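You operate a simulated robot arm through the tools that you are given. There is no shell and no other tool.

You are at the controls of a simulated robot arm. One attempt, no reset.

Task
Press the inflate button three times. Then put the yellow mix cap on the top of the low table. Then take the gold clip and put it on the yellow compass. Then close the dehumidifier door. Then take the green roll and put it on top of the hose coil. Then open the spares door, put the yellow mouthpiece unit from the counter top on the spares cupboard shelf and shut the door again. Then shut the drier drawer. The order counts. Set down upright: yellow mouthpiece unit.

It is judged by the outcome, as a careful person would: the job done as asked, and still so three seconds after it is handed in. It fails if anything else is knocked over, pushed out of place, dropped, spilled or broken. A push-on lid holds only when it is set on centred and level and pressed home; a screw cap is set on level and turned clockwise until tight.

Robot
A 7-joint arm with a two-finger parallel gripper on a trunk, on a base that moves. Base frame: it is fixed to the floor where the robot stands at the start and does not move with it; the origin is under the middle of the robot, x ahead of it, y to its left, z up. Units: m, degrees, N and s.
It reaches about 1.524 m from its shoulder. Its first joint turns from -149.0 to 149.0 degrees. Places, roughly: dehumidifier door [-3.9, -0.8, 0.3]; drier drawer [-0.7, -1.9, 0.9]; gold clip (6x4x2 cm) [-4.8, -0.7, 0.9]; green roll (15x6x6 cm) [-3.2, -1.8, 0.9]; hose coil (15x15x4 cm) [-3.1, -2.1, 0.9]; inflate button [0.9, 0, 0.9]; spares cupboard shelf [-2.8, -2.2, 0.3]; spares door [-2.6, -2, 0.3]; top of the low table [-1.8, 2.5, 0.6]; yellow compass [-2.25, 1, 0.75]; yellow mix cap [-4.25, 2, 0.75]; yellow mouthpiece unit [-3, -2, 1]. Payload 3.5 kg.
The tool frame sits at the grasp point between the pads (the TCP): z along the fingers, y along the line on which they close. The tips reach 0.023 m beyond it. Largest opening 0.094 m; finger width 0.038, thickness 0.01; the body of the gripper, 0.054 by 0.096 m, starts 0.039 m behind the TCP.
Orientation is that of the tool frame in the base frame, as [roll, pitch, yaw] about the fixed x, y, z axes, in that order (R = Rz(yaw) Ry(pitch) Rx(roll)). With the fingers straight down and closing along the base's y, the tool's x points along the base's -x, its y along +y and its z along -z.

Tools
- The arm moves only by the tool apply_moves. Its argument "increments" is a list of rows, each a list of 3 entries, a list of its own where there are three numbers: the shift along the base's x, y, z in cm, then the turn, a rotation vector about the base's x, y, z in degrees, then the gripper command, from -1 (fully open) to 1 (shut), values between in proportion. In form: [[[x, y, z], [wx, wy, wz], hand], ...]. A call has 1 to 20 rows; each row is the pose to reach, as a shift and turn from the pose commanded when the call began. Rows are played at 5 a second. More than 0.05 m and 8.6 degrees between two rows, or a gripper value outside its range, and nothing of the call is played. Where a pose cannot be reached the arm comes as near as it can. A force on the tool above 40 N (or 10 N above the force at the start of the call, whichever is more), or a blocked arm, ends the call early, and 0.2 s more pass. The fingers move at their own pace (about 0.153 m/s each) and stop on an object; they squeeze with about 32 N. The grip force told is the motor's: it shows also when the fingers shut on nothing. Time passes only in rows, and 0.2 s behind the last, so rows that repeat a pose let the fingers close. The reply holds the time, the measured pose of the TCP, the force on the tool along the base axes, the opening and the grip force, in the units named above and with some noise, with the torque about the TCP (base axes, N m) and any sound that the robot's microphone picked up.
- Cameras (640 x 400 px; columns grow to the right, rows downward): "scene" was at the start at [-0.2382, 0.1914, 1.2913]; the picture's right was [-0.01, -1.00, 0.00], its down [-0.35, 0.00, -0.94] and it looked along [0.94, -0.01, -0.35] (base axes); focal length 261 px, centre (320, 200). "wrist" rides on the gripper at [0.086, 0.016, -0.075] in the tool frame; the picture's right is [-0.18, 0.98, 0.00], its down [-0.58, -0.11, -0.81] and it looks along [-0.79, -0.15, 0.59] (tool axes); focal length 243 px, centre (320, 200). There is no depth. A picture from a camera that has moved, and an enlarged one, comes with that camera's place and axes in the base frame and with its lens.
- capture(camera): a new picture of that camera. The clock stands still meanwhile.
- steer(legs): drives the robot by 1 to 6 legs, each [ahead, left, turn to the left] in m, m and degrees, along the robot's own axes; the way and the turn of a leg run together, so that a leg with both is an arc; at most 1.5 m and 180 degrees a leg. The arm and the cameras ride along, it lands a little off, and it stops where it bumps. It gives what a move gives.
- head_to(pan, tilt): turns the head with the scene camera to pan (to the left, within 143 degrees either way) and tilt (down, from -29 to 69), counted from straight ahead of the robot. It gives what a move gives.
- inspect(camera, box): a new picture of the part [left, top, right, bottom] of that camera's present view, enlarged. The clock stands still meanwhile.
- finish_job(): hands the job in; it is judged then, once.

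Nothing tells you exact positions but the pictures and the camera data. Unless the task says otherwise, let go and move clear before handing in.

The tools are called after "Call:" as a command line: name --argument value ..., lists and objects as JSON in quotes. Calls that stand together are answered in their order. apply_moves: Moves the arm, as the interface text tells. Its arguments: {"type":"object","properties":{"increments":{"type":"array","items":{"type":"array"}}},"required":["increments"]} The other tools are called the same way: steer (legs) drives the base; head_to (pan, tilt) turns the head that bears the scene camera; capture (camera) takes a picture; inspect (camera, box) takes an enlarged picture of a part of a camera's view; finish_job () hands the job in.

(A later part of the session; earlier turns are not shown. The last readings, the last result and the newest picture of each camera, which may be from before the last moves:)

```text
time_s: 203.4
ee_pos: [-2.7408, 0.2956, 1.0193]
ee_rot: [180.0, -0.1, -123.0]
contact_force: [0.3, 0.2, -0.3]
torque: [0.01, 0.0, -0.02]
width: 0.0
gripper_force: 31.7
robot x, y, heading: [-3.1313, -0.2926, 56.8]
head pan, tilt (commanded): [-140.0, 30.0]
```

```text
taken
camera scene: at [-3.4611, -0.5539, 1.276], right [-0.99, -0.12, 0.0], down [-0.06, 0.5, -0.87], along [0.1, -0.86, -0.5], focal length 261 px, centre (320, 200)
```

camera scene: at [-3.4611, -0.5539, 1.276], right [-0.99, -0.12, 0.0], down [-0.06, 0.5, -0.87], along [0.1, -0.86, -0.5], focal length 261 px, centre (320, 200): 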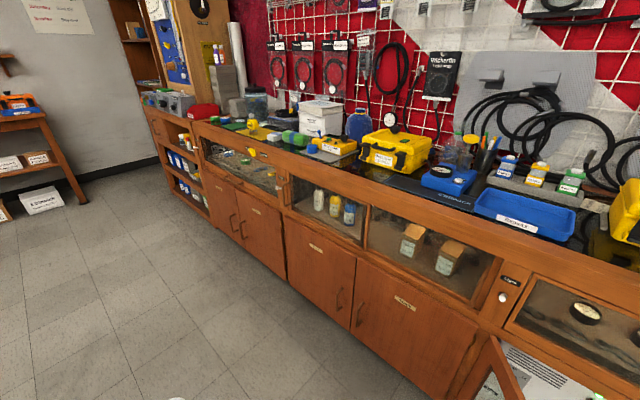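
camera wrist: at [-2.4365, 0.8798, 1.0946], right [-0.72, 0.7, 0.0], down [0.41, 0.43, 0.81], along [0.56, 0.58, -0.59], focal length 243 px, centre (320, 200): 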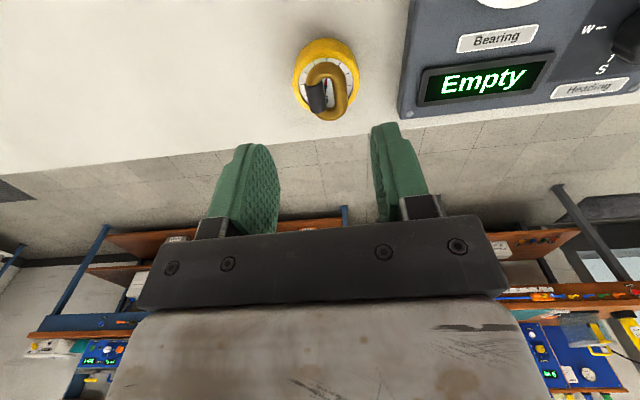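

The dehumidifier door is open about 55°, hinged on its left (as seen from the front). I'll turn to face the counter and place myself before the door.

Call:
steer --legs '[[0, 0, 179], [0, -0.35, 0]]'

Call:
head_to --pan 0 --tilt 40

Call:
capture --camera "scene"

Call:
capture --camera "wrist"

```text
time_s: 213.0
ee_pos: [-3.8212, -0.6886, 1.0204]
ee_rot: [180.0, -0.1, 57.0]
contact_force: [-0.7, 0.2, 0.8]
torque: [-0.01, 0.0, -0.03]
width: 0.0
gripper_force: 32.0
robot x, y, heading: [-3.4311, -0.0953, -123.2]
head pan, tilt (commanded): [-140.0, 30.0]
```

```text
time_s: 215.3
ee_pos: [-3.8217, -0.6887, 1.0192]
ee_rot: [-180.0, -0.1, 57.0]
contact_force: [-0.9, 0.6, 0.1]
torque: [0.01, -0.01, 0.02]
width: 0.0
gripper_force: 32.1
robot x, y, heading: [-3.4354, -0.096, -123.2]
head pan, tilt (commanded): [0.0, 40.0]
```

```text
taken
camera scene: at [-3.1386, 0.0061, 1.2607], right [-0.84, 0.55, 0.0], down [0.35, 0.54, -0.77], along [-0.42, -0.64, -0.64], focal length 261 px, centre (320, 200)
```

scene: 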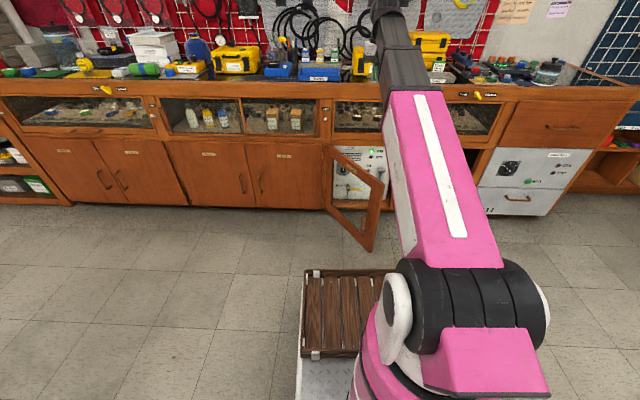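

```text
taken
camera wrist: at [-3.7614, -0.6247, 1.0942], right [0.72, -0.69, 0.0], down [-0.41, -0.43, 0.81], along [-0.56, -0.58, -0.59], focal length 243 px, centre (320, 200)
```

wrist: 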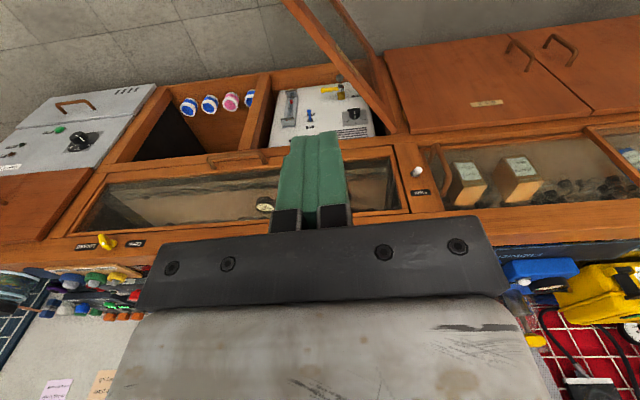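

Door top is at z≈0.58; the free stile stands at about [-3.885, -0.618]. I'll back up 25 cm for arm room, then tilt the closed fingers forward and lower them outside the door.

Call:
steer --legs '[[-0.25, 0, -0.8]]'

Call:
apply_moves --increments '[[[0, 0, -1], [-4.2, 2.7, 0], 1], [[0, 0, -3], [-8.4, 5.5, 0], 1], [[0, 0, -6], [-12.6, 8.2, 0], 1], [[0, 0, -9.5], [-16.7, 11, 0], 1], [[0, 0, -13], [-20.9, 13.7, 0], 1], [[0, 0, -17], [-25.1, 16.4, 0], 1], [[0, 0, -21], [-29.3, 19.2, 0], 1], [[0, 0, -25], [-33.5, 21.9, 0], 1], [[0, 0, -29], [-37.7, 24.6, 0], 1], [[0, 0, -32], [-37.7, 24.6, 0], 1]]'

Call:
capture --camera "scene"

Call:
capture --camera "wrist"

```text
time_s: 217.1
ee_pos: [-3.6926, -0.4745, 1.0204]
ee_rot: [180.0, -0.1, 56.2]
contact_force: [0.2, -0.4, -0.3]
torque: [-0.02, -0.01, 0.02]
width: 0.0
gripper_force: 31.4
robot x, y, heading: [-3.2969, 0.1104, -124.4]
head pan, tilt (commanded): [0.0, 40.0]
```

```text
time_s: 219.3
ee_pos: [-3.6908, -0.4747, 0.7006]
ee_rot: [179.1, 45.0, 55.8]
contact_force: [-0.6, -0.5, 0.5]
torque: [0.04, 0.01, 0.02]
width: 0.0
gripper_force: 31.1
robot x, y, heading: [-3.2941, 0.1083, -124.3]
head pan, tilt (commanded): [0.0, 40.0]
```

```text
taken
camera scene: at [-2.9986, 0.2088, 1.2607], right [-0.83, 0.56, 0.0], down [0.36, 0.53, -0.77], along [-0.43, -0.63, -0.64], focal length 261 px, centre (320, 200)
```

scene: 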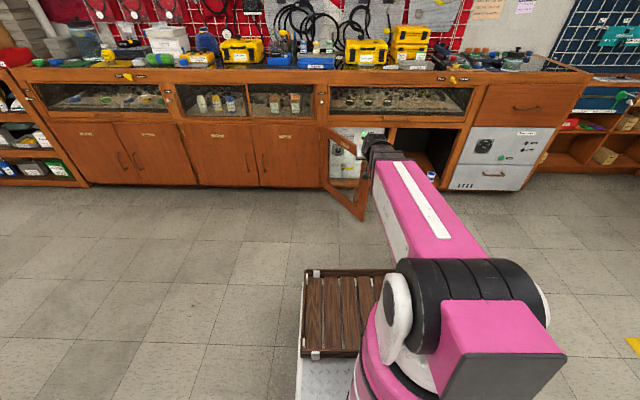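

```text
taken
camera wrist: at [-3.6143, -0.3897, 0.6907], right [0.74, -0.65, 0.14], down [-0.01, 0.2, 0.98], along [-0.67, -0.73, 0.14], focal length 243 px, centre (320, 200)
```

wrist: 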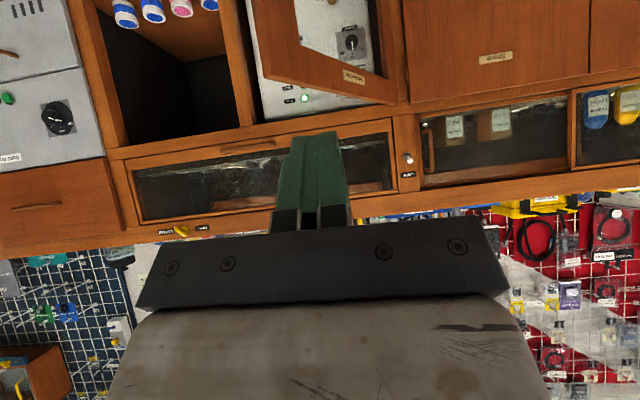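

The hand is tilted 45° forward and well in front of the door. Moving it down outside the free stile at z≈0.48.

Call:
apply_moves --increments '[[[-0.8, -1.2, -2], [0, 0, 0], 1], [[-2, -3.5, -5], [0, 0, 0], 1], [[-3.5, -6.3, -8], [0, 0, 0], 1], [[-5, -9, -11], [0, 0, 0], 1], [[-6.5, -11.6, -14], [0, 0, 0], 1], [[-8, -14.3, -17], [0, 0, 0], 1], [[-9.5, -17, -19], [0, 0, 0], 1], [[-10.6, -19, -20.2], [0, 0, 0], 1], [[-11.1, -19.9, -20.5], [0, 0, 0], 1], [[-11.1, -19.9, -20.5], [0, 0, 0], 1]]'

Call:
capture --camera "wrist"

Call:
inspect --camera "scene" --box '[290, 100, 450, 230]'

```text
time_s: 221.5
ee_pos: [-3.8021, -0.6727, 0.4947]
ee_rot: [179.3, 45.0, 55.8]
contact_force: [0.2, 0.4, 0.0]
torque: [-0.01, 0.0, 0.02]
width: 0.0
gripper_force: 32.0
robot x, y, heading: [-3.2904, 0.1127, -124.2]
head pan, tilt (commanded): [0.0, 40.0]
```

```text
taken
camera wrist: at [-3.7271, -0.5883, 0.4868], right [0.74, -0.65, 0.14], down [-0.01, 0.2, 0.98], along [-0.67, -0.73, 0.14], focal length 243 px, centre (320, 200)
```

wrist: 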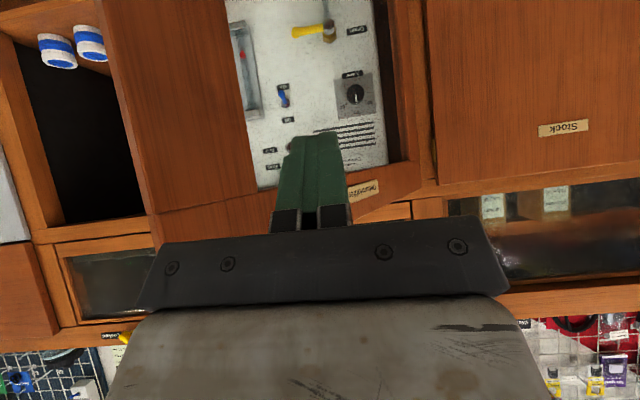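

```text
3.08 times, centred on (370, 165) of scene
camera zoom: at [-2.9986, 0.2088, 1.2607], right [-0.83, 0.56, 0.0], down [0.36, 0.53, -0.77], along [-0.43, -0.63, -0.64], focal length 804 px, centre (166, 308)
```

zoom: 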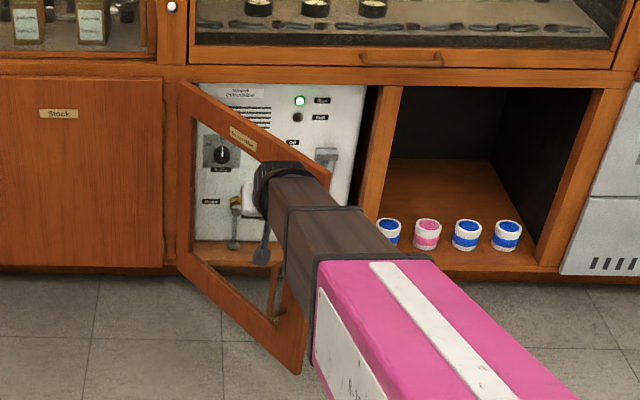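

The fingers are outside the door in front of its window; I'll move toward the free stile and push it along its arc, watching the force.

Call:
apply_moves --increments '[[[-0.8, 1.6, 0], [0, 0, 0], 1], [[-1.65, 3.2, 0], [0, 0, 0], 1], [[-3.2, 3.1, 0], [0, 0, 0], 1], [[-4.7, 3.1, 0], [0, 0, 0], 1], [[-6.15, 3.1, 0], [0, 0, 0], 1], [[-7.9, 3.0, 0], [0, 0, 0], 1], [[-9.6, 2.9, 0], [0, 0, 0], 1]]'

Call:
capture --camera "wrist"

Call:
inspect --camera "scene" --box '[290, 100, 450, 230]'

```text
time_s: 223.1
ee_pos: [-3.8996, -0.6443, 0.4951]
ee_rot: [179.3, 44.9, 55.8]
contact_force: [0.4, 0.1, 0.4]
torque: [0.0, -0.03, -0.01]
width: 0.0
gripper_force: 32.3
robot x, y, heading: [-3.2902, 0.1107, -123.7]
head pan, tilt (commanded): [0.0, 40.0]
```

```text
taken
camera wrist: at [-3.8229, -0.5599, 0.4861], right [0.74, -0.65, 0.14], down [-0.01, 0.2, 0.98], along [-0.67, -0.73, 0.14], focal length 243 px, centre (320, 200)
```

wrist: 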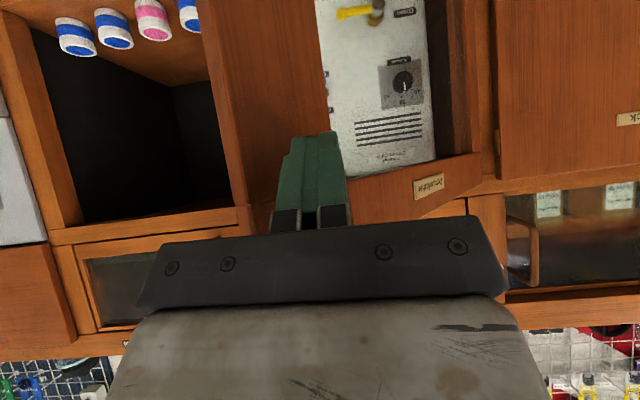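

```text
3.08 times, centred on (370, 165) of scene
camera zoom: at [-2.9987, 0.2088, 1.2607], right [-0.83, 0.56, 0.0], down [0.36, 0.53, -0.77], along [-0.43, -0.63, -0.64], focal length 804 px, centre (166, 308)
```

zoom: 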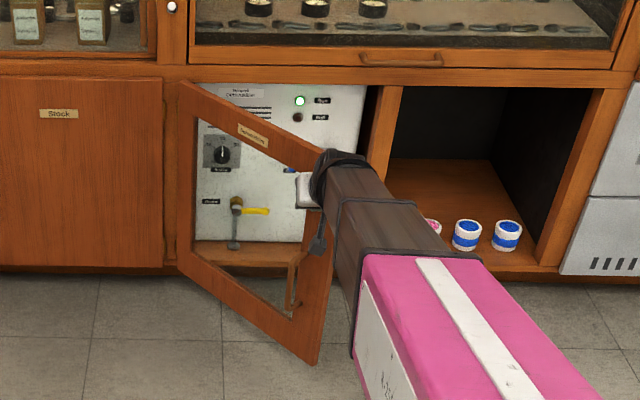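

The door has begun to swing. Continuing along the arc.

Call:
apply_moves --increments '[[[-1.6, -0.1, 0], [0, 0, 0], 1], [[-3.3, -0.2, 0], [0, 0, 0], 1], [[-5, -0.6, 0], [0, 0, 0], 1], [[-6.6, -1.0, 0], [0, 0, 0], 1], [[-8.3, -1.4, 0], [0, 0, 0], 1], [[-10, -1.9, 0], [0, 0, 0], 1], [[-11.6, -2.5, 0], [0, 0, 0], 1], [[-13.1, -3.2, 0], [0, 0, 0], 1], [[-14.7, -3.9, 0], [0, 0, 0], 1], [[-16.3, -4.7, 0], [0, 0, 0], 1], [[-17.7, -5.6, 0], [0, 0, 0], 1], [[-19.1, -6.6, 0], [0, 0, 0], 1]]'

Call:
capture --camera "wrist"

Call:
inspect --camera "scene" --box '[290, 100, 450, 230]'

```text
time_s: 225.7
ee_pos: [-4.0893, -0.7096, 0.4931]
ee_rot: [179.3, 44.9, 55.9]
contact_force: [-0.3, 0.2, 0.4]
torque: [0.0, 0.0, 0.02]
width: 0.0
gripper_force: 31.9
robot x, y, heading: [-3.2928, 0.1094, -124.1]
head pan, tilt (commanded): [0.0, 40.0]
```

```text
taken
camera wrist: at [-4.0136, -0.6245, 0.4854], right [0.74, -0.65, 0.14], down [-0.01, 0.2, 0.98], along [-0.67, -0.73, 0.14], focal length 243 px, centre (320, 200)
```

wrist: 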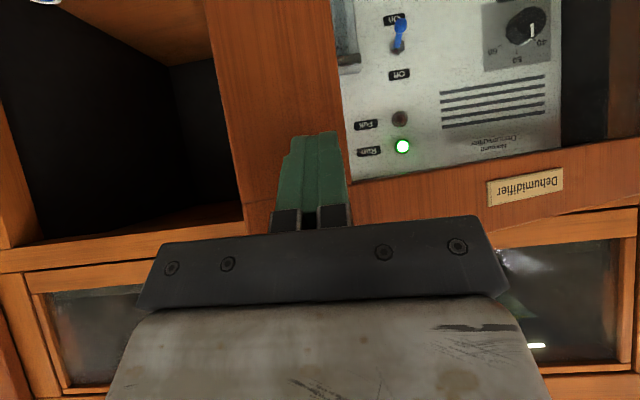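

```text
3.08 times, centred on (370, 165) of scene
camera zoom: at [-2.9987, 0.2088, 1.2607], right [-0.83, 0.56, 0.0], down [0.36, 0.53, -0.77], along [-0.43, -0.63, -0.64], focal length 804 px, centre (166, 308)
```

zoom: 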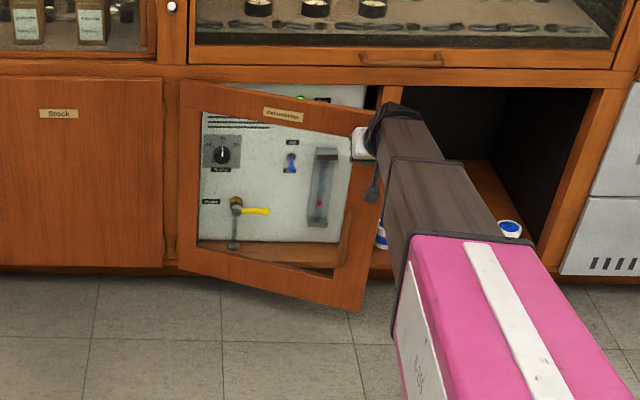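

Door nearly closed (about 20° left). Continuing to close it.

Call:
apply_moves --increments '[[[-1.5, -1, 0], [0, 0, 0], 1], [[-3, -2, 0], [0, 0, 0], 1], [[-4.3, -3.2, 0], [0, 0, 0], 1], [[-5.5, -4.4, 0], [0, 0, 0], 1], [[-6.8, -5.6, 0], [0, 0, 0], 1], [[-8, -6.8, 0], [0, 0, 0], 1], [[-9, -8.1, 0], [0, 0, 0], 1], [[-9.6, -8.9, 0], [0, 0, 0], 1], [[-10.1, -9.6, 0], [0, 0, 0], 1], [[-10.5, -10.2, 0], [0, 0, 0], 1]]'

Call:
capture --camera "wrist"

Call:
inspect --camera "scene" --box '[290, 100, 450, 230]'

```text
time_s: 227.9
ee_pos: [-4.1943, -0.8124, 0.495]
ee_rot: [179.3, 44.9, 55.8]
contact_force: [0.1, -0.3, 0.6]
torque: [-0.03, -0.03, 0.02]
width: 0.0
gripper_force: 32.3
robot x, y, heading: [-3.2938, 0.1096, -124.1]
head pan, tilt (commanded): [0.0, 40.0]
```

```text
taken
camera wrist: at [-4.1188, -0.7277, 0.4864], right [0.74, -0.65, 0.14], down [-0.01, 0.2, 0.98], along [-0.67, -0.73, 0.14], focal length 243 px, centre (320, 200)
```

wrist: 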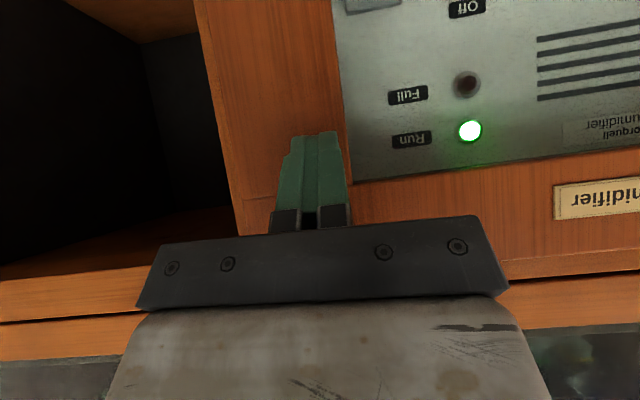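

```text
3.08 times, centred on (370, 165) of scene
camera zoom: at [-2.9987, 0.2088, 1.2607], right [-0.83, 0.56, 0.0], down [0.36, 0.53, -0.77], along [-0.43, -0.63, -0.64], focal length 804 px, centre (166, 308)
```

zoom: 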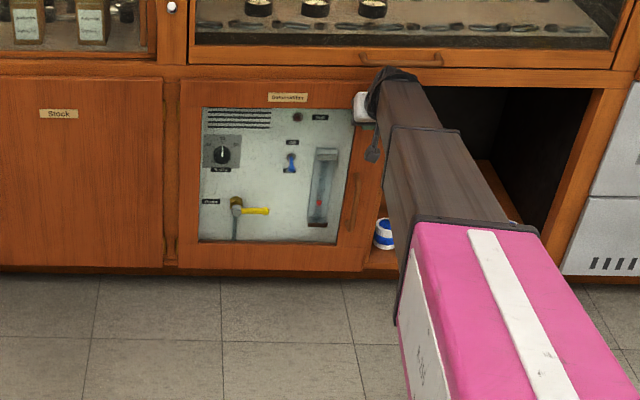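

Almost shut. Pushing straight in the last bit until it meets the stop.

Call:
apply_moves --increments '[[[-0.3, -0.4, 0], [0, 0, 0], 1], [[-0.6, -0.8, 0], [0, 0, 0], 1], [[-0.8, -1.2, 0], [0, 0, 0], 1], [[-1.1, -1.6, 0], [0, 0, 0], 1], [[-1.3, -2.0, 0], [0, 0, 0], 1], [[-1.6, -2.4, 0], [0, 0, 0], 1]]'

Call:
capture --camera "wrist"

Call:
inspect --camera "scene" --box '[290, 100, 450, 230]'

```text
time_s: 228.5
ee_pos: [-4.1961, -0.8147, 0.4936]
ee_rot: [179.3, 44.5, 55.9]
contact_force: [2.2, 3.2, 2.5]
torque: [-0.04, -0.02, 0.02]
width: 0.0
gripper_force: 31.5
robot x, y, heading: [-3.2909, 0.1084, -124.2]
head pan, tilt (commanded): [0.0, 40.0]
stopped in row 3: the force on the tool passed its limit at 46 N (the readings are from after the stop); the commanded pose is now the measured one
```

```text
taken
camera wrist: at [-4.1211, -0.7299, 0.4864], right [0.75, -0.65, 0.14], down [-0.02, 0.19, 0.98], along [-0.67, -0.73, 0.13], focal length 243 px, centre (320, 200)
```

wrist: 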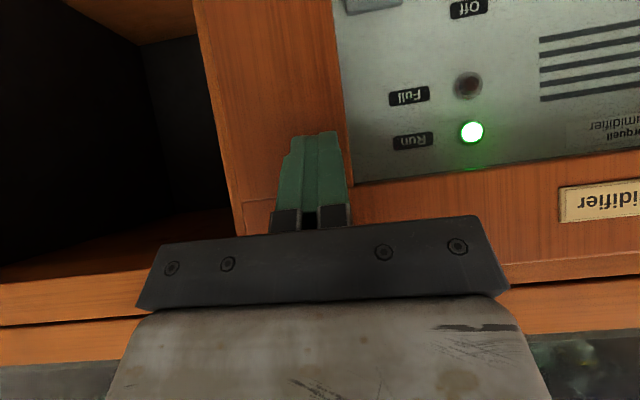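

```text
3.08 times, centred on (370, 165) of scene
camera zoom: at [-2.9982, 0.2093, 1.2607], right [-0.83, 0.56, 0.0], down [0.36, 0.53, -0.77], along [-0.43, -0.63, -0.64], focal length 804 px, centre (166, 308)
```

zoom: 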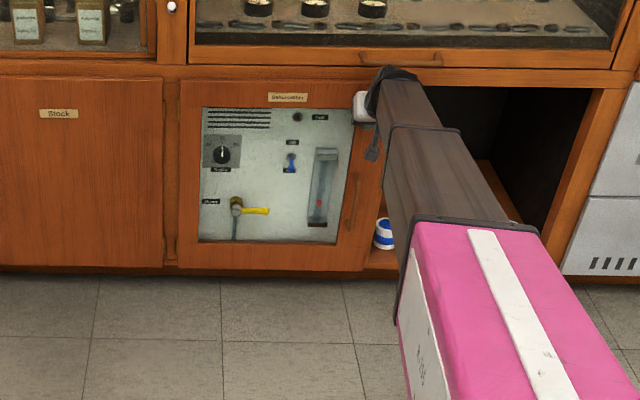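

The door met its stop. I'll back the hand away and check that it stays shut.

Call:
apply_moves --increments '[[[1, 1.5, 0], [0, 0, 0], 1], [[2.8, 4.1, 0], [0, 0, 0], 1], [[5, 7.4, 0], [0, 0, 0], 1], [[7.2, 10.7, 0], [0, 0, 0], 1], [[9.4, 14, 0], [0, 0, 0], 1], [[11.6, 17.3, 0.5], [0, 0, 0], 1], [[13.8, 20.6, 1], [0, 0, 0], 1], [[16, 23.9, 2], [0, 0, 0], 1]]'

Call:
inspect --camera "scene" --box '[290, 100, 450, 230]'

Call:
capture --camera "wrist"

```text
time_s: 230.3
ee_pos: [-4.0361, -0.5767, 0.5161]
ee_rot: [179.2, 44.6, 55.8]
contact_force: [0.3, -0.4, 0.7]
torque: [0.03, -0.03, -0.02]
width: 0.0002
gripper_force: 32.5
robot x, y, heading: [-3.2933, 0.1105, -124.2]
head pan, tilt (commanded): [0.0, 40.0]
```

```text
3.08 times, centred on (370, 165) of scene
camera zoom: at [-2.9983, 0.2092, 1.2607], right [-0.83, 0.56, 0.0], down [0.36, 0.53, -0.77], along [-0.43, -0.63, -0.64], focal length 804 px, centre (166, 308)
```

zoom: 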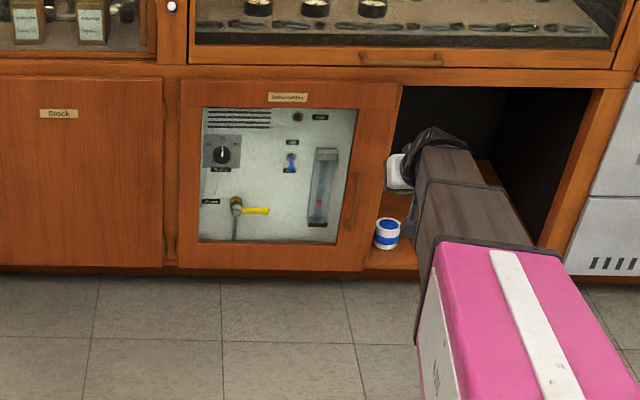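

```text
taken
camera wrist: at [-3.961, -0.4914, 0.5082], right [0.75, -0.65, 0.14], down [-0.02, 0.19, 0.98], along [-0.67, -0.73, 0.13], focal length 243 px, centre (320, 200)
```

wrist: 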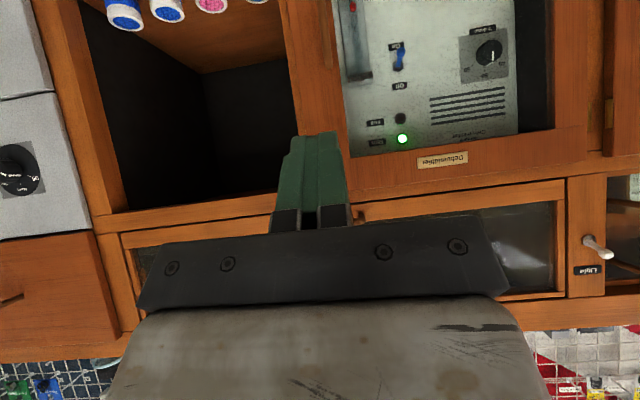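

The door is flush and shut. Now I bring the arm back to the carrying pose (fingers down) for the next job.

Call:
apply_moves --increments '[[[2, 0.6, 2], [2.5, -1.6, 0], 1], [[4.5, 1.3, 5], [5, -3.3, 0], 1], [[7, 2, 8], [7.5, -4.9, 0], 1], [[9.5, 2.8, 11], [10, -6.6, 0], 1], [[12, 3.5, 14.5], [12.6, -8.2, 0], 1], [[14.5, 4.2, 18], [15.1, -9.8, 0], 1], [[17, 5, 21.5], [17.6, -11.5, 0], 1], [[19.5, 5.7, 25], [20.1, -13.1, 0], 1], [[22, 6.4, 28.5], [22.6, -14.8, 0], 1], [[24.5, 7.1, 32], [25.1, -16.4, 0], 1], [[27, 7.9, 35.5], [27.7, -18, 0], 1], [[29.5, 8.6, 39.5], [30.2, -19.7, 0], 1], [[31.5, 9.2, 43], [32.7, -21.3, 0], 1], [[33, 9.6, 46], [35.2, -23, 0], 1], [[34, 9.9, 48.5], [37.7, -24.6, 0], 1], [[34.4, 10, 50], [37.7, -24.6, 0], 1], [[34.4, 10, 50], [37.7, -24.6, 0], 1]]'

Call:
head_to --pan 45 --tilt 25

Call:
capture --camera "scene"

```text
time_s: 233.9
ee_pos: [-3.6921, -0.4774, 1.0134]
ee_rot: [179.9, -0.5, 56.3]
contact_force: [0.0, 0.2, 0.3]
torque: [-0.02, 0.0, 0.02]
width: 0.0
gripper_force: 31.6
robot x, y, heading: [-3.2918, 0.11, -124.3]
head pan, tilt (commanded): [0.0, 40.0]
```

```text
time_s: 235.0
ee_pos: [-3.6926, -0.4763, 1.0134]
ee_rot: [179.8, -0.4, 56.2]
contact_force: [1.1, 0.2, -0.1]
torque: [0.02, 0.03, 0.0]
width: 0.0001
gripper_force: 32.3
robot x, y, heading: [-3.2889, 0.1102, -124.0]
head pan, tilt (commanded): [45.0, 25.0]
```

```text
taken
camera scene: at [-2.9333, 0.189, 1.284], right [-0.98, -0.19, 0.0], down [-0.08, 0.42, -0.91], along [0.17, -0.89, -0.42], focal length 261 px, centre (320, 200)
```

scene: 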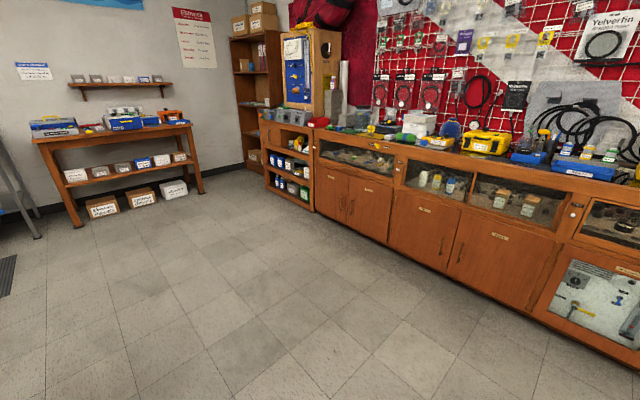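

The green roll and hose coil should be on the counter further left. Sidestepping left about 1.2 m.

Call:
steer --legs '[[0, 1.2, 0]]'

Call:
head_to --pan 0 --tilt 25

Call:
capture --camera "scene"

Call:
inspect --camera "scene" --box '[200, 100, 440, 250]'

```text
time_s: 241.1
ee_pos: [-2.7003, -1.1573, 1.013]
ee_rot: [179.9, -0.5, 55.6]
contact_force: [-0.3, -0.7, -0.5]
torque: [0.03, 0.01, 0.0]
width: 0.0
gripper_force: 31.9
robot x, y, heading: [-2.2959, -0.5746, -125.0]
head pan, tilt (commanded): [45.0, 25.0]
```

```text
time_s: 242.3
ee_pos: [-2.7004, -1.1585, 1.0132]
ee_rot: [179.9, -0.4, 55.6]
contact_force: [-0.7, -0.2, 0.6]
torque: [0.0, 0.03, 0.01]
width: 0.0001
gripper_force: 32.5
robot x, y, heading: [-2.292, -0.5762, -124.5]
head pan, tilt (commanded): [0.0, 25.0]
```

```text
taken
camera scene: at [-2.0043, -0.4835, 1.284], right [-0.82, 0.57, 0.0], down [0.24, 0.35, -0.91], along [-0.52, -0.75, -0.42], focal length 261 px, centre (320, 200)
```

scene: 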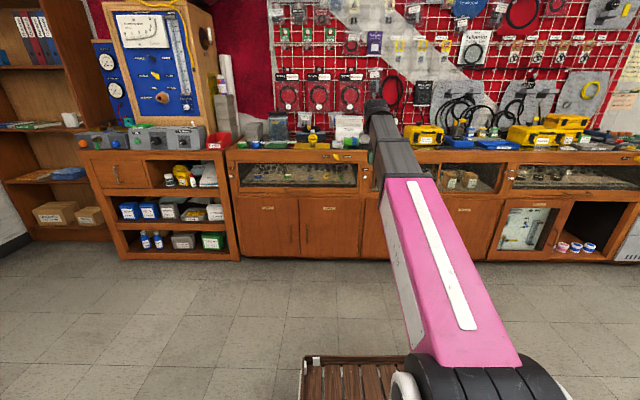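

```text
2.67 times, centred on (320, 175) of scene
camera zoom: at [-2.0043, -0.4835, 1.284], right [-0.82, 0.57, 0.0], down [0.24, 0.35, -0.91], along [-0.52, -0.75, -0.42], focal length 696 px, centre (320, 267)
```

zoom: 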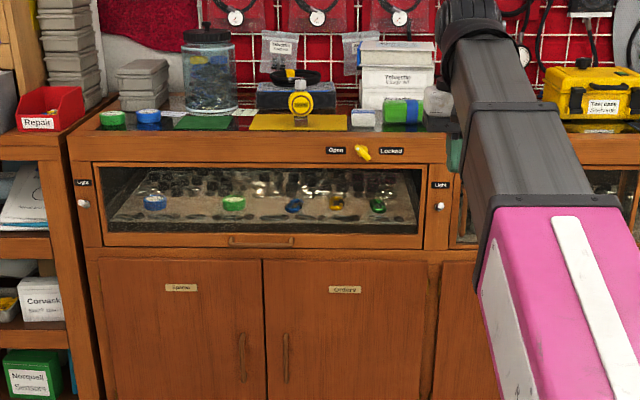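

Call:
inspect --camera "scene" --box '[220, 100, 380, 160]'

Call:
inspect --camera "scene" --box '[300, 105, 400, 165]'

Call:
capture --camera "wrist"

```text
4.00 times, centred on (300, 130) of scene
camera zoom: at [-2.0043, -0.4835, 1.284], right [-0.82, 0.57, 0.0], down [0.24, 0.35, -0.91], along [-0.52, -0.75, -0.42], focal length 1044 px, centre (400, 480)
```

zoom: 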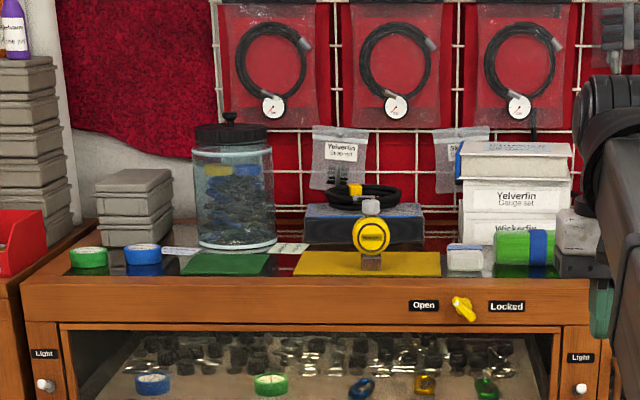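

```text
6.40 times, centred on (350, 135) of scene
camera zoom: at [-2.0043, -0.4835, 1.284], right [-0.82, 0.57, 0.0], down [0.24, 0.35, -0.91], along [-0.52, -0.75, -0.42], focal length 1671 px, centre (128, 616)
```

zoom: 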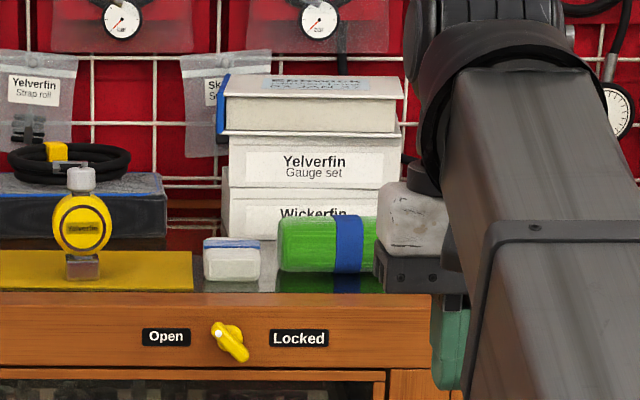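

```text
taken
camera wrist: at [-2.6389, -1.0966, 1.0881], right [0.71, -0.71, 0.0], down [-0.42, -0.42, 0.8], along [-0.57, -0.57, -0.6], focal length 243 px, centre (320, 200)
```

wrist: 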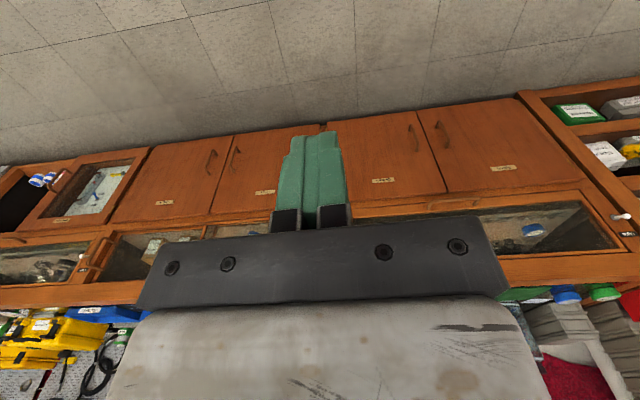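

I see the targets: green roll (with blue band) lying along the counter, the small yellow mouthpiece unit standing on a yellow mat, and the black hose coil on a low blue-grey box behind it. I'll drive closer for a better look.

Call:
steer --legs '[[0.5, 0, 0.4]]'

Call:
head_to --pan 0 --tilt 28

Call:
capture --camera "scene"

Call:
inspect --camera "scene" --box '[220, 70, 400, 180]'

Call:
capture --camera "wrist"

```text
time_s: 245.2
ee_pos: [-2.9754, -1.5676, 1.0131]
ee_rot: [179.9, -0.4, 56.1]
contact_force: [1.0, -0.3, -0.8]
torque: [0.01, 0.0, 0.04]
width: 0.0
gripper_force: 32.0
robot x, y, heading: [-2.5727, -0.9806, -124.1]
head pan, tilt (commanded): [0.0, 25.0]
```

```text
time_s: 245.8
ee_pos: [-2.9756, -1.5689, 1.0128]
ee_rot: [179.9, -0.5, 56.1]
contact_force: [-0.1, 0.2, -1.3]
torque: [-0.02, -0.02, -0.01]
width: 0.0
gripper_force: 32.0
robot x, y, heading: [-2.5742, -0.9821, -124.1]
head pan, tilt (commanded): [0.0, 28.0]
```

```text
taken
camera scene: at [-2.2845, -0.8879, 1.2792], right [-0.83, 0.56, 0.0], down [0.26, 0.39, -0.88], along [-0.5, -0.73, -0.47], focal length 261 px, centre (320, 200)
```

scene: 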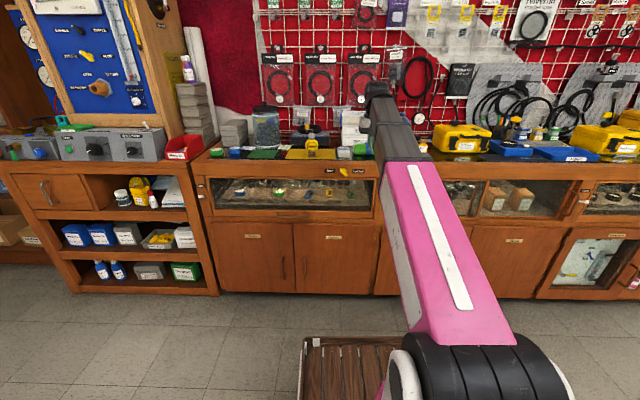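

```text
3.56 times, centred on (310, 125) of scene
camera zoom: at [-2.2845, -0.8879, 1.2792], right [-0.83, 0.56, 0.0], down [0.26, 0.39, -0.88], along [-0.5, -0.73, -0.47], focal length 928 px, centre (356, 467)
```

zoom: 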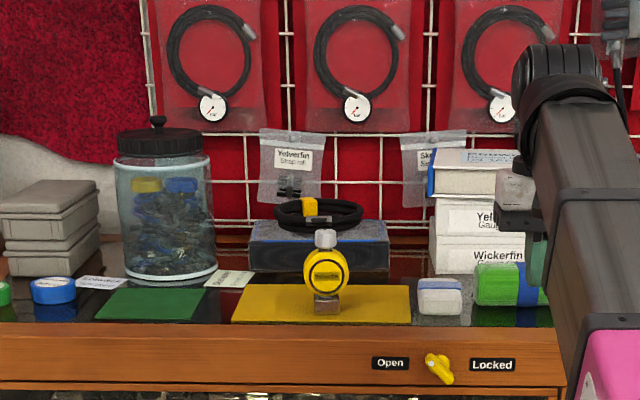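

```text
taken
camera wrist: at [-2.9151, -1.5065, 1.088], right [0.71, -0.7, 0.0], down [-0.42, -0.43, 0.8], along [-0.56, -0.57, -0.6], focal length 243 px, centre (320, 200)
```

wrist: 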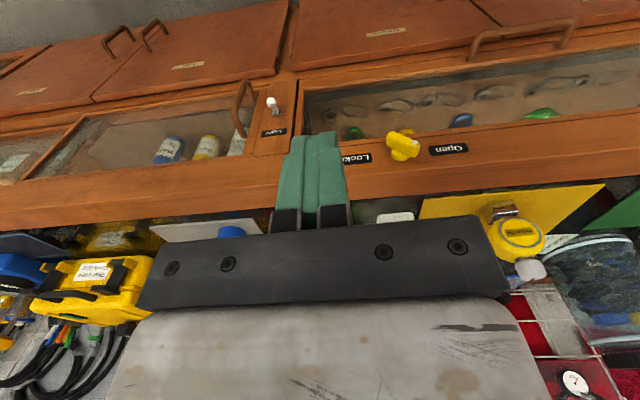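

I'll open the fingers and turn the hand 90° so it can grip across the roll, then look with the wrist camera.

Call:
apply_moves --increments '[[[0, 0, 0], [0, 0, 8], -0.5], [[0, 0, 0], [0, 0, 16], -1], [[0, 0, 0], [0, 0, 24], -1], [[0, 0, 0], [0, 0, 32], -1], [[0, 0, 0], [0, 0, 40], -1], [[0, 0, 0], [0, 0, 48], -1], [[0, 0, 0], [0, 0, 56], -1], [[0, 0, 0], [0, 0, 64], -1], [[0, 0, 0], [0, 0, 72], -1], [[0, 0, 0], [0, 0, 80], -1], [[0, 0, 0], [0, 0, 86], -1], [[0, 0, 0], [0, 0, 90], -1], [[0, 0, 0], [0, 0, 90], -1]]'

Call:
capture --camera "wrist"

Call:
inspect --camera "scene" --box '[260, 80, 420, 180]'

```text
time_s: 248.6
ee_pos: [-2.9739, -1.5686, 1.0133]
ee_rot: [179.9, -0.5, 146.2]
contact_force: [-0.5, 0.3, -0.5]
torque: [-0.02, 0.01, 0.05]
width: 0.0941
gripper_force: 0.0
robot x, y, heading: [-2.573, -0.9787, -124.2]
head pan, tilt (commanded): [0.0, 28.0]
```

```text
taken
camera wrist: at [-3.0387, -1.5075, 1.0881], right [0.7, 0.71, 0.0], down [0.43, -0.42, 0.8], along [0.57, -0.56, -0.6], focal length 243 px, centre (320, 200)
```

wrist: 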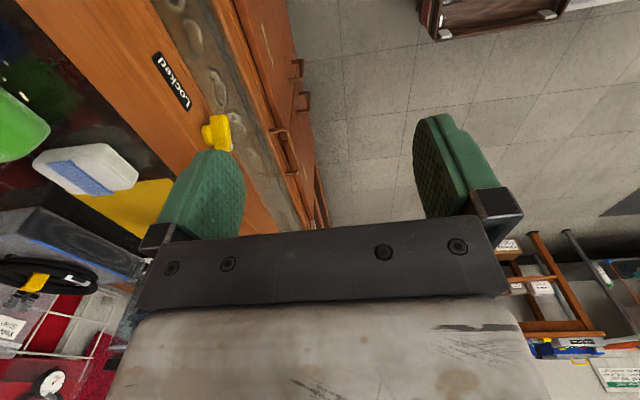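

```text
4.00 times, centred on (340, 130) of scene
camera zoom: at [-2.2845, -0.8879, 1.2792], right [-0.83, 0.56, 0.0], down [0.26, 0.39, -0.88], along [-0.5, -0.73, -0.47], focal length 1044 px, centre (240, 480)
```

zoom: 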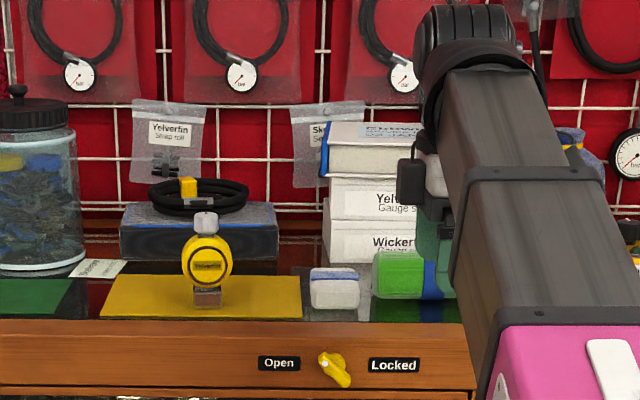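

The roll is just left of the wrist view (toward the wall). I'll move the open hand forward over it.

Call:
apply_moves --increments '[[[-2, -1.7, 0.5], [0, 0, 0], -1], [[-5, -4.3, 1], [0, 0, 0], -1], [[-8, -7, 1.5], [0, 0, 0], -1], [[-11, -9.6, 2], [0, 0, 0], -1], [[-14, -12.2, 2.5], [0, 0, 0], -1], [[-17, -14.8, 3], [0, 0, 0], -1], [[-20, -17.4, 3], [0, 0, 0], -1], [[-22, -19.2, 3], [0, 0, 0], -1], [[-22.4, -19.5, 3], [0, 0, 0], -1], [[-22.4, -19.5, 3], [0, 0, 0], -1]]'

Call:
capture --camera "wrist"

Call:
inspect --camera "scene" --box '[260, 80, 420, 180]'

```text
time_s: 250.8
ee_pos: [-3.2007, -1.7619, 1.0424]
ee_rot: [179.9, -0.4, 146.1]
contact_force: [0.9, 0.4, 0.3]
torque: [0.01, 0.0, -0.03]
width: 0.0935
gripper_force: 0.1
robot x, y, heading: [-2.5729, -0.9782, -124.5]
head pan, tilt (commanded): [0.0, 28.0]
```

```text
taken
camera wrist: at [-3.2637, -1.7019, 1.118], right [0.7, 0.71, 0.0], down [0.43, -0.42, 0.8], along [0.57, -0.56, -0.6], focal length 243 px, centre (320, 200)
```

wrist: 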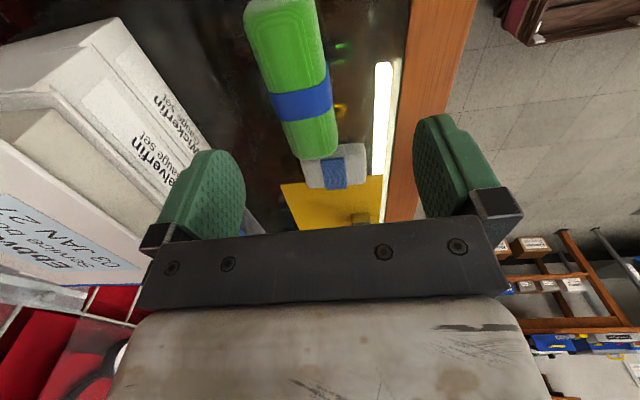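

```text
4.00 times, centred on (340, 130) of scene
camera zoom: at [-2.2845, -0.8879, 1.2792], right [-0.83, 0.56, 0.0], down [0.26, 0.39, -0.88], along [-0.5, -0.73, -0.47], focal length 1044 px, centre (240, 480)
```

zoom: 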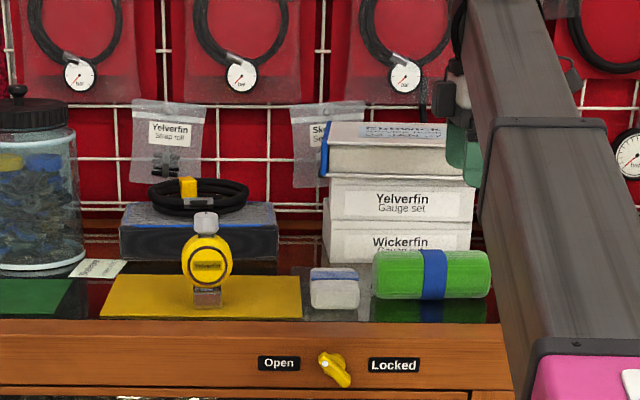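

Now the roll is fully seen: centre about [-3.193, -1.791], top z≈0.928, axis along the counter. I'll centre over it and descend with the fingers fully open.

Call:
apply_moves --increments '[[[0.4, -1.5, -0.5], [0, 0, 0], -1], [[0.8, -3, -2], [0, 0, 0], -1], [[0.8, -3, -4.5], [0, 0, 0], -1], [[0.8, -3, -7], [0, 0, 0], -1], [[0.8, -3, -9], [0, 0, 0], -1], [[0.8, -3, -9], [0, 0, 0], -1]]'

Call:
capture --camera "wrist"

Call:
inspect --camera "scene" --box '[260, 80, 420, 180]'

```text
time_s: 252.2
ee_pos: [-3.1906, -1.7932, 0.9528]
ee_rot: [179.9, -0.4, 146.1]
contact_force: [-0.3, -0.2, -1.1]
torque: [0.03, -0.03, 0.0]
width: 0.0937
gripper_force: 0.0
robot x, y, heading: [-2.5729, -0.9832, -124.3]
head pan, tilt (commanded): [0.0, 28.0]
```

```text
taken
camera wrist: at [-3.2541, -1.7335, 1.0282], right [0.7, 0.71, 0.0], down [0.43, -0.42, 0.8], along [0.57, -0.56, -0.6], focal length 243 px, centre (320, 200)
```

wrist: 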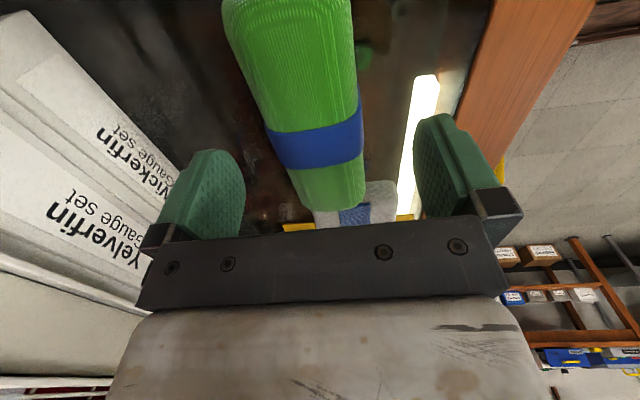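

```text
4.00 times, centred on (340, 130) of scene
camera zoom: at [-2.2845, -0.8879, 1.2792], right [-0.83, 0.56, 0.0], down [0.26, 0.39, -0.88], along [-0.5, -0.73, -0.47], focal length 1044 px, centre (240, 480)
```

zoom: 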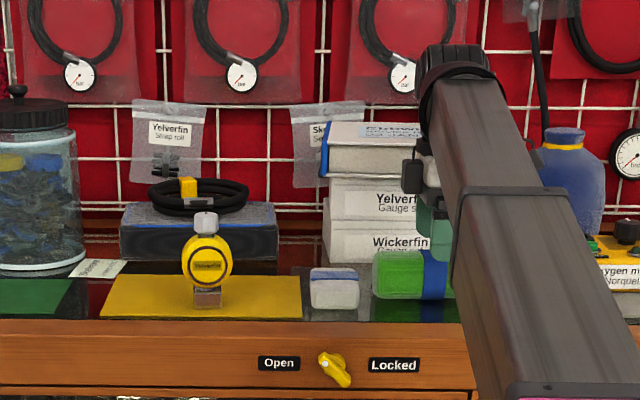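

Centred. Descending the rest to grip height.

Call:
apply_moves --increments '[[[-0.1, -0.15, -1], [0, 0, 0], -1], [[-0.15, -0.25, -2.2], [0, 0, 0], -1], [[-0.15, -0.25, -3.4], [0, 0, 0], -1], [[-0.15, -0.25, -4.4], [0, 0, 0], -1], [[-0.15, -0.25, -4.8], [0, 0, 0], -1], [[-0.15, -0.25, -4.8], [0, 0, 0], -1]]'

Call:
capture --camera "wrist"

```text
time_s: 253.6
ee_pos: [-3.1927, -1.7967, 0.9046]
ee_rot: [179.9, -0.4, 146.1]
contact_force: [0.9, 0.2, -0.2]
torque: [0.01, -0.02, 0.0]
width: 0.0941
gripper_force: 0.0
robot x, y, heading: [-2.5717, -0.9844, -124.4]
head pan, tilt (commanded): [0.0, 28.0]
```

```text
taken
camera wrist: at [-3.2556, -1.7352, 0.9801], right [0.7, 0.71, 0.0], down [0.43, -0.42, 0.8], along [0.57, -0.56, -0.6], focal length 243 px, centre (320, 200)
```

wrist: 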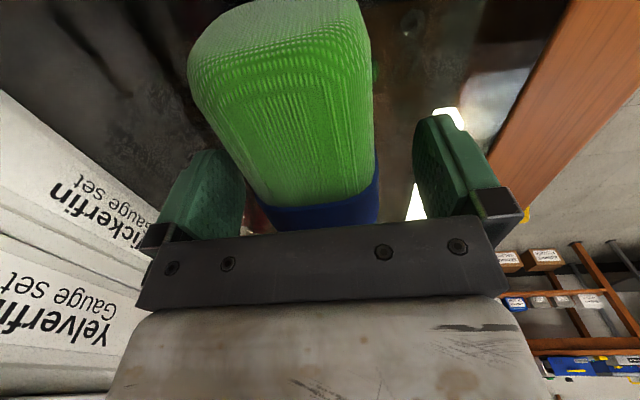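

The roll lies between the pads. Closing.

Call:
apply_moves --increments '[[[0, 0, 0], [0, 0, 0], -0.6], [[0, 0, 0], [0, 0, 0], -0.2], [[0, 0, 0], [0, 0, 0], 0.3], [[0, 0, 0], [0, 0, 0], 1], [[0, 0, 0], [0, 0, 0], 1], [[0, 0, 0], [0, 0, 0], 1]]'

Call:
apply_moves --increments '[[[0, 0, 0.5], [0, 0, 0], 1], [[0, 0, 1.5], [0, 0, 0], 1], [[0, 0, 3], [0, 0, 0], 1], [[0, 0, 3], [0, 0, 0], 1]]'

Call:
capture --camera "wrist"

Call:
inspect --camera "scene" --box '[260, 80, 420, 180]'

```text
time_s: 255.0
ee_pos: [-3.1929, -1.795, 0.9052]
ee_rot: [179.9, -0.4, 146.0]
contact_force: [0.3, -1.3, 0.1]
torque: [-0.06, 0.02, 0.09]
width: 0.0537
gripper_force: 31.7
robot x, y, heading: [-2.5753, -0.9834, -124.2]
head pan, tilt (commanded): [0.0, 28.0]
```

```text
time_s: 256.0
ee_pos: [-3.1932, -1.7954, 0.9342]
ee_rot: [179.9, -0.4, 146.1]
contact_force: [0.2, -0.7, -1.6]
torque: [0.02, -0.04, 0.02]
width: 0.0536
gripper_force: 32.4
robot x, y, heading: [-2.5757, -0.9817, -124.3]
head pan, tilt (commanded): [0.0, 28.0]
```

```text
taken
camera wrist: at [-3.256, -1.7358, 1.0098], right [0.7, 0.71, 0.0], down [0.43, -0.42, 0.8], along [0.57, -0.56, -0.6], focal length 243 px, centre (320, 200)
```

wrist: 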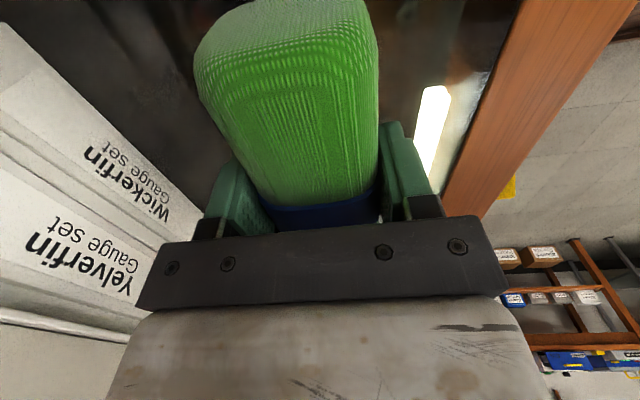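

```text
4.00 times, centred on (340, 130) of scene
camera zoom: at [-2.2846, -0.888, 1.2792], right [-0.83, 0.56, 0.0], down [0.26, 0.39, -0.88], along [-0.5, -0.73, -0.47], focal length 1044 px, centre (240, 480)
```

zoom: 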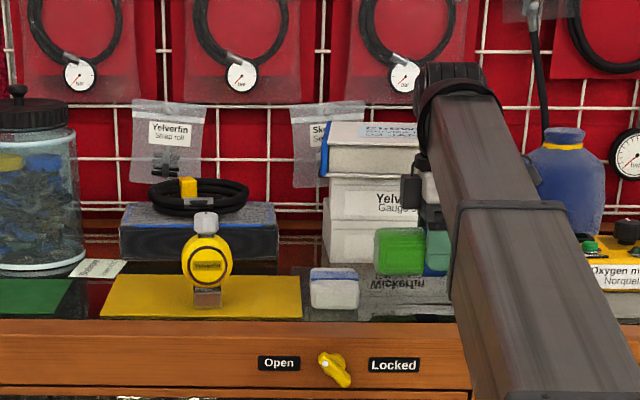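

The roll is gripped and lifting. Raising it to about z=1.10, then moving left a bit to view the hose coil with the wrist camera.

Call:
apply_moves --increments '[[[0, 0, 1.5], [0, 0, 0], 1], [[0, 0, 3.5], [0, 0, 0], 1], [[0, 0, 6], [0, 0, 0], 1], [[0, 0, 8.5], [0, 0, 0], 1], [[0, 0, 11], [0, 0, 0], 1], [[0, 0, 13.5], [0, 0, 0], 1], [[0, 0, 16], [0, 0, 0], 1], [[0.5, -1, 17], [0, 0, 0], 1], [[1.5, -2.7, 17], [0, 0, 0], 1], [[2.7, -5, 17], [0, 0, 0], 1], [[3.5, -6.5, 17], [0, 0, 0], 1], [[4.2, -7.5, 17], [0, 0, 0], 1], [[4.2, -7.5, 17], [0, 0, 0], 1]]'

Call:
capture --camera "wrist"

Call:
capture --camera "scene"

```text
time_s: 258.8
ee_pos: [-3.1512, -1.8708, 1.1048]
ee_rot: [179.9, -0.4, 146.0]
contact_force: [-0.2, -0.2, -1.5]
torque: [-0.02, 0.0, -0.01]
width: 0.0541
gripper_force: 32.0
robot x, y, heading: [-2.5743, -0.9812, -124.3]
head pan, tilt (commanded): [0.0, 28.0]
```

```text
taken
camera wrist: at [-3.2142, -1.8106, 1.1798], right [0.7, 0.71, 0.0], down [0.43, -0.42, 0.8], along [0.57, -0.56, -0.6], focal length 243 px, centre (320, 200)
```

wrist: 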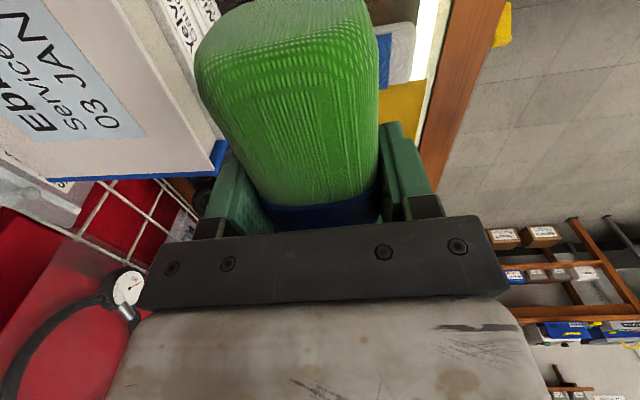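

```text
taken
camera scene: at [-2.2845, -0.888, 1.2792], right [-0.83, 0.56, 0.0], down [0.26, 0.39, -0.88], along [-0.5, -0.73, -0.47], focal length 261 px, centre (320, 200)
```

scene: 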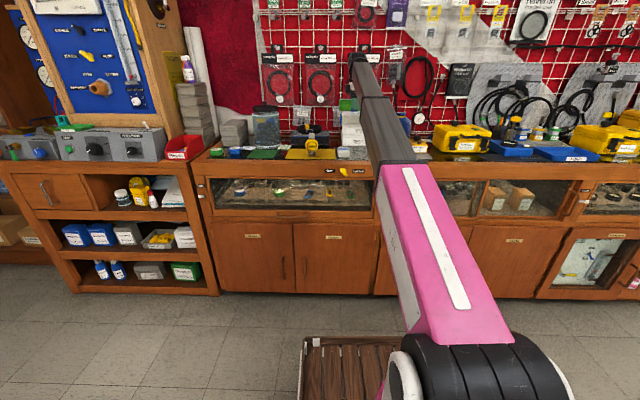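

The roll blocks the wrist view, so I'll examine the coil closely with the scene camera.

Call:
inspect --camera "scene" --box '[275, 100, 355, 160]'

Call:
head_to --pan 12 --tilt 20

Call:
capture --camera "scene"

```text
6.67 times, centred on (315, 130) of scene
camera zoom: at [-2.2845, -0.888, 1.2792], right [-0.83, 0.56, 0.0], down [0.26, 0.39, -0.88], along [-0.5, -0.73, -0.47], focal length 1741 px, centre (353, 667)
```

zoom: 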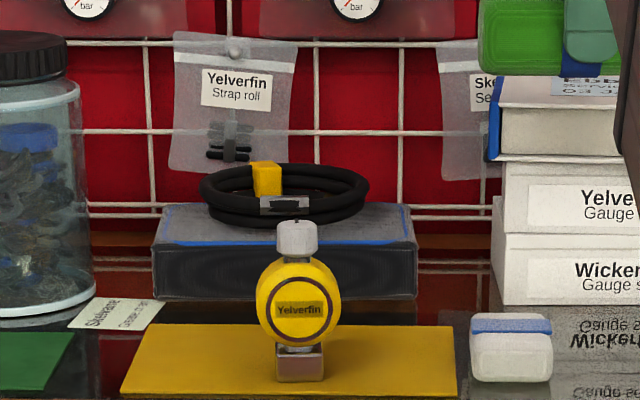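

```text
time_s: 259.6
ee_pos: [-3.1516, -1.8707, 1.1042]
ee_rot: [180.0, -0.4, 146.2]
contact_force: [0.0, 0.0, -1.5]
torque: [-0.01, -0.01, 0.0]
width: 0.0539
gripper_force: 31.5
robot x, y, heading: [-2.5767, -0.9806, -124.6]
head pan, tilt (commanded): [12.0, 20.0]
```

```text
taken
camera scene: at [-2.2685, -0.8988, 1.2921], right [-0.93, 0.38, 0.0], down [0.13, 0.32, -0.94], along [-0.36, -0.87, -0.34], focal length 261 px, centre (320, 200)
```

scene: 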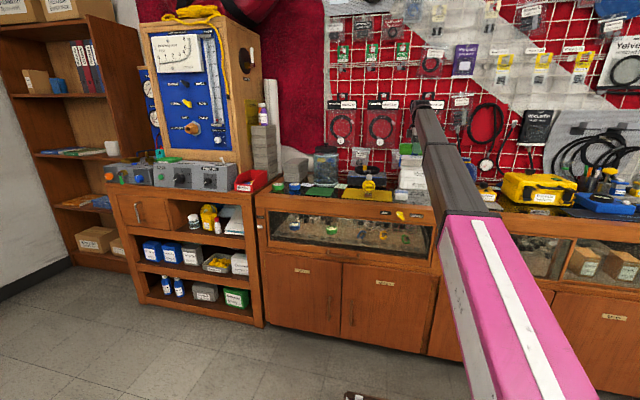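

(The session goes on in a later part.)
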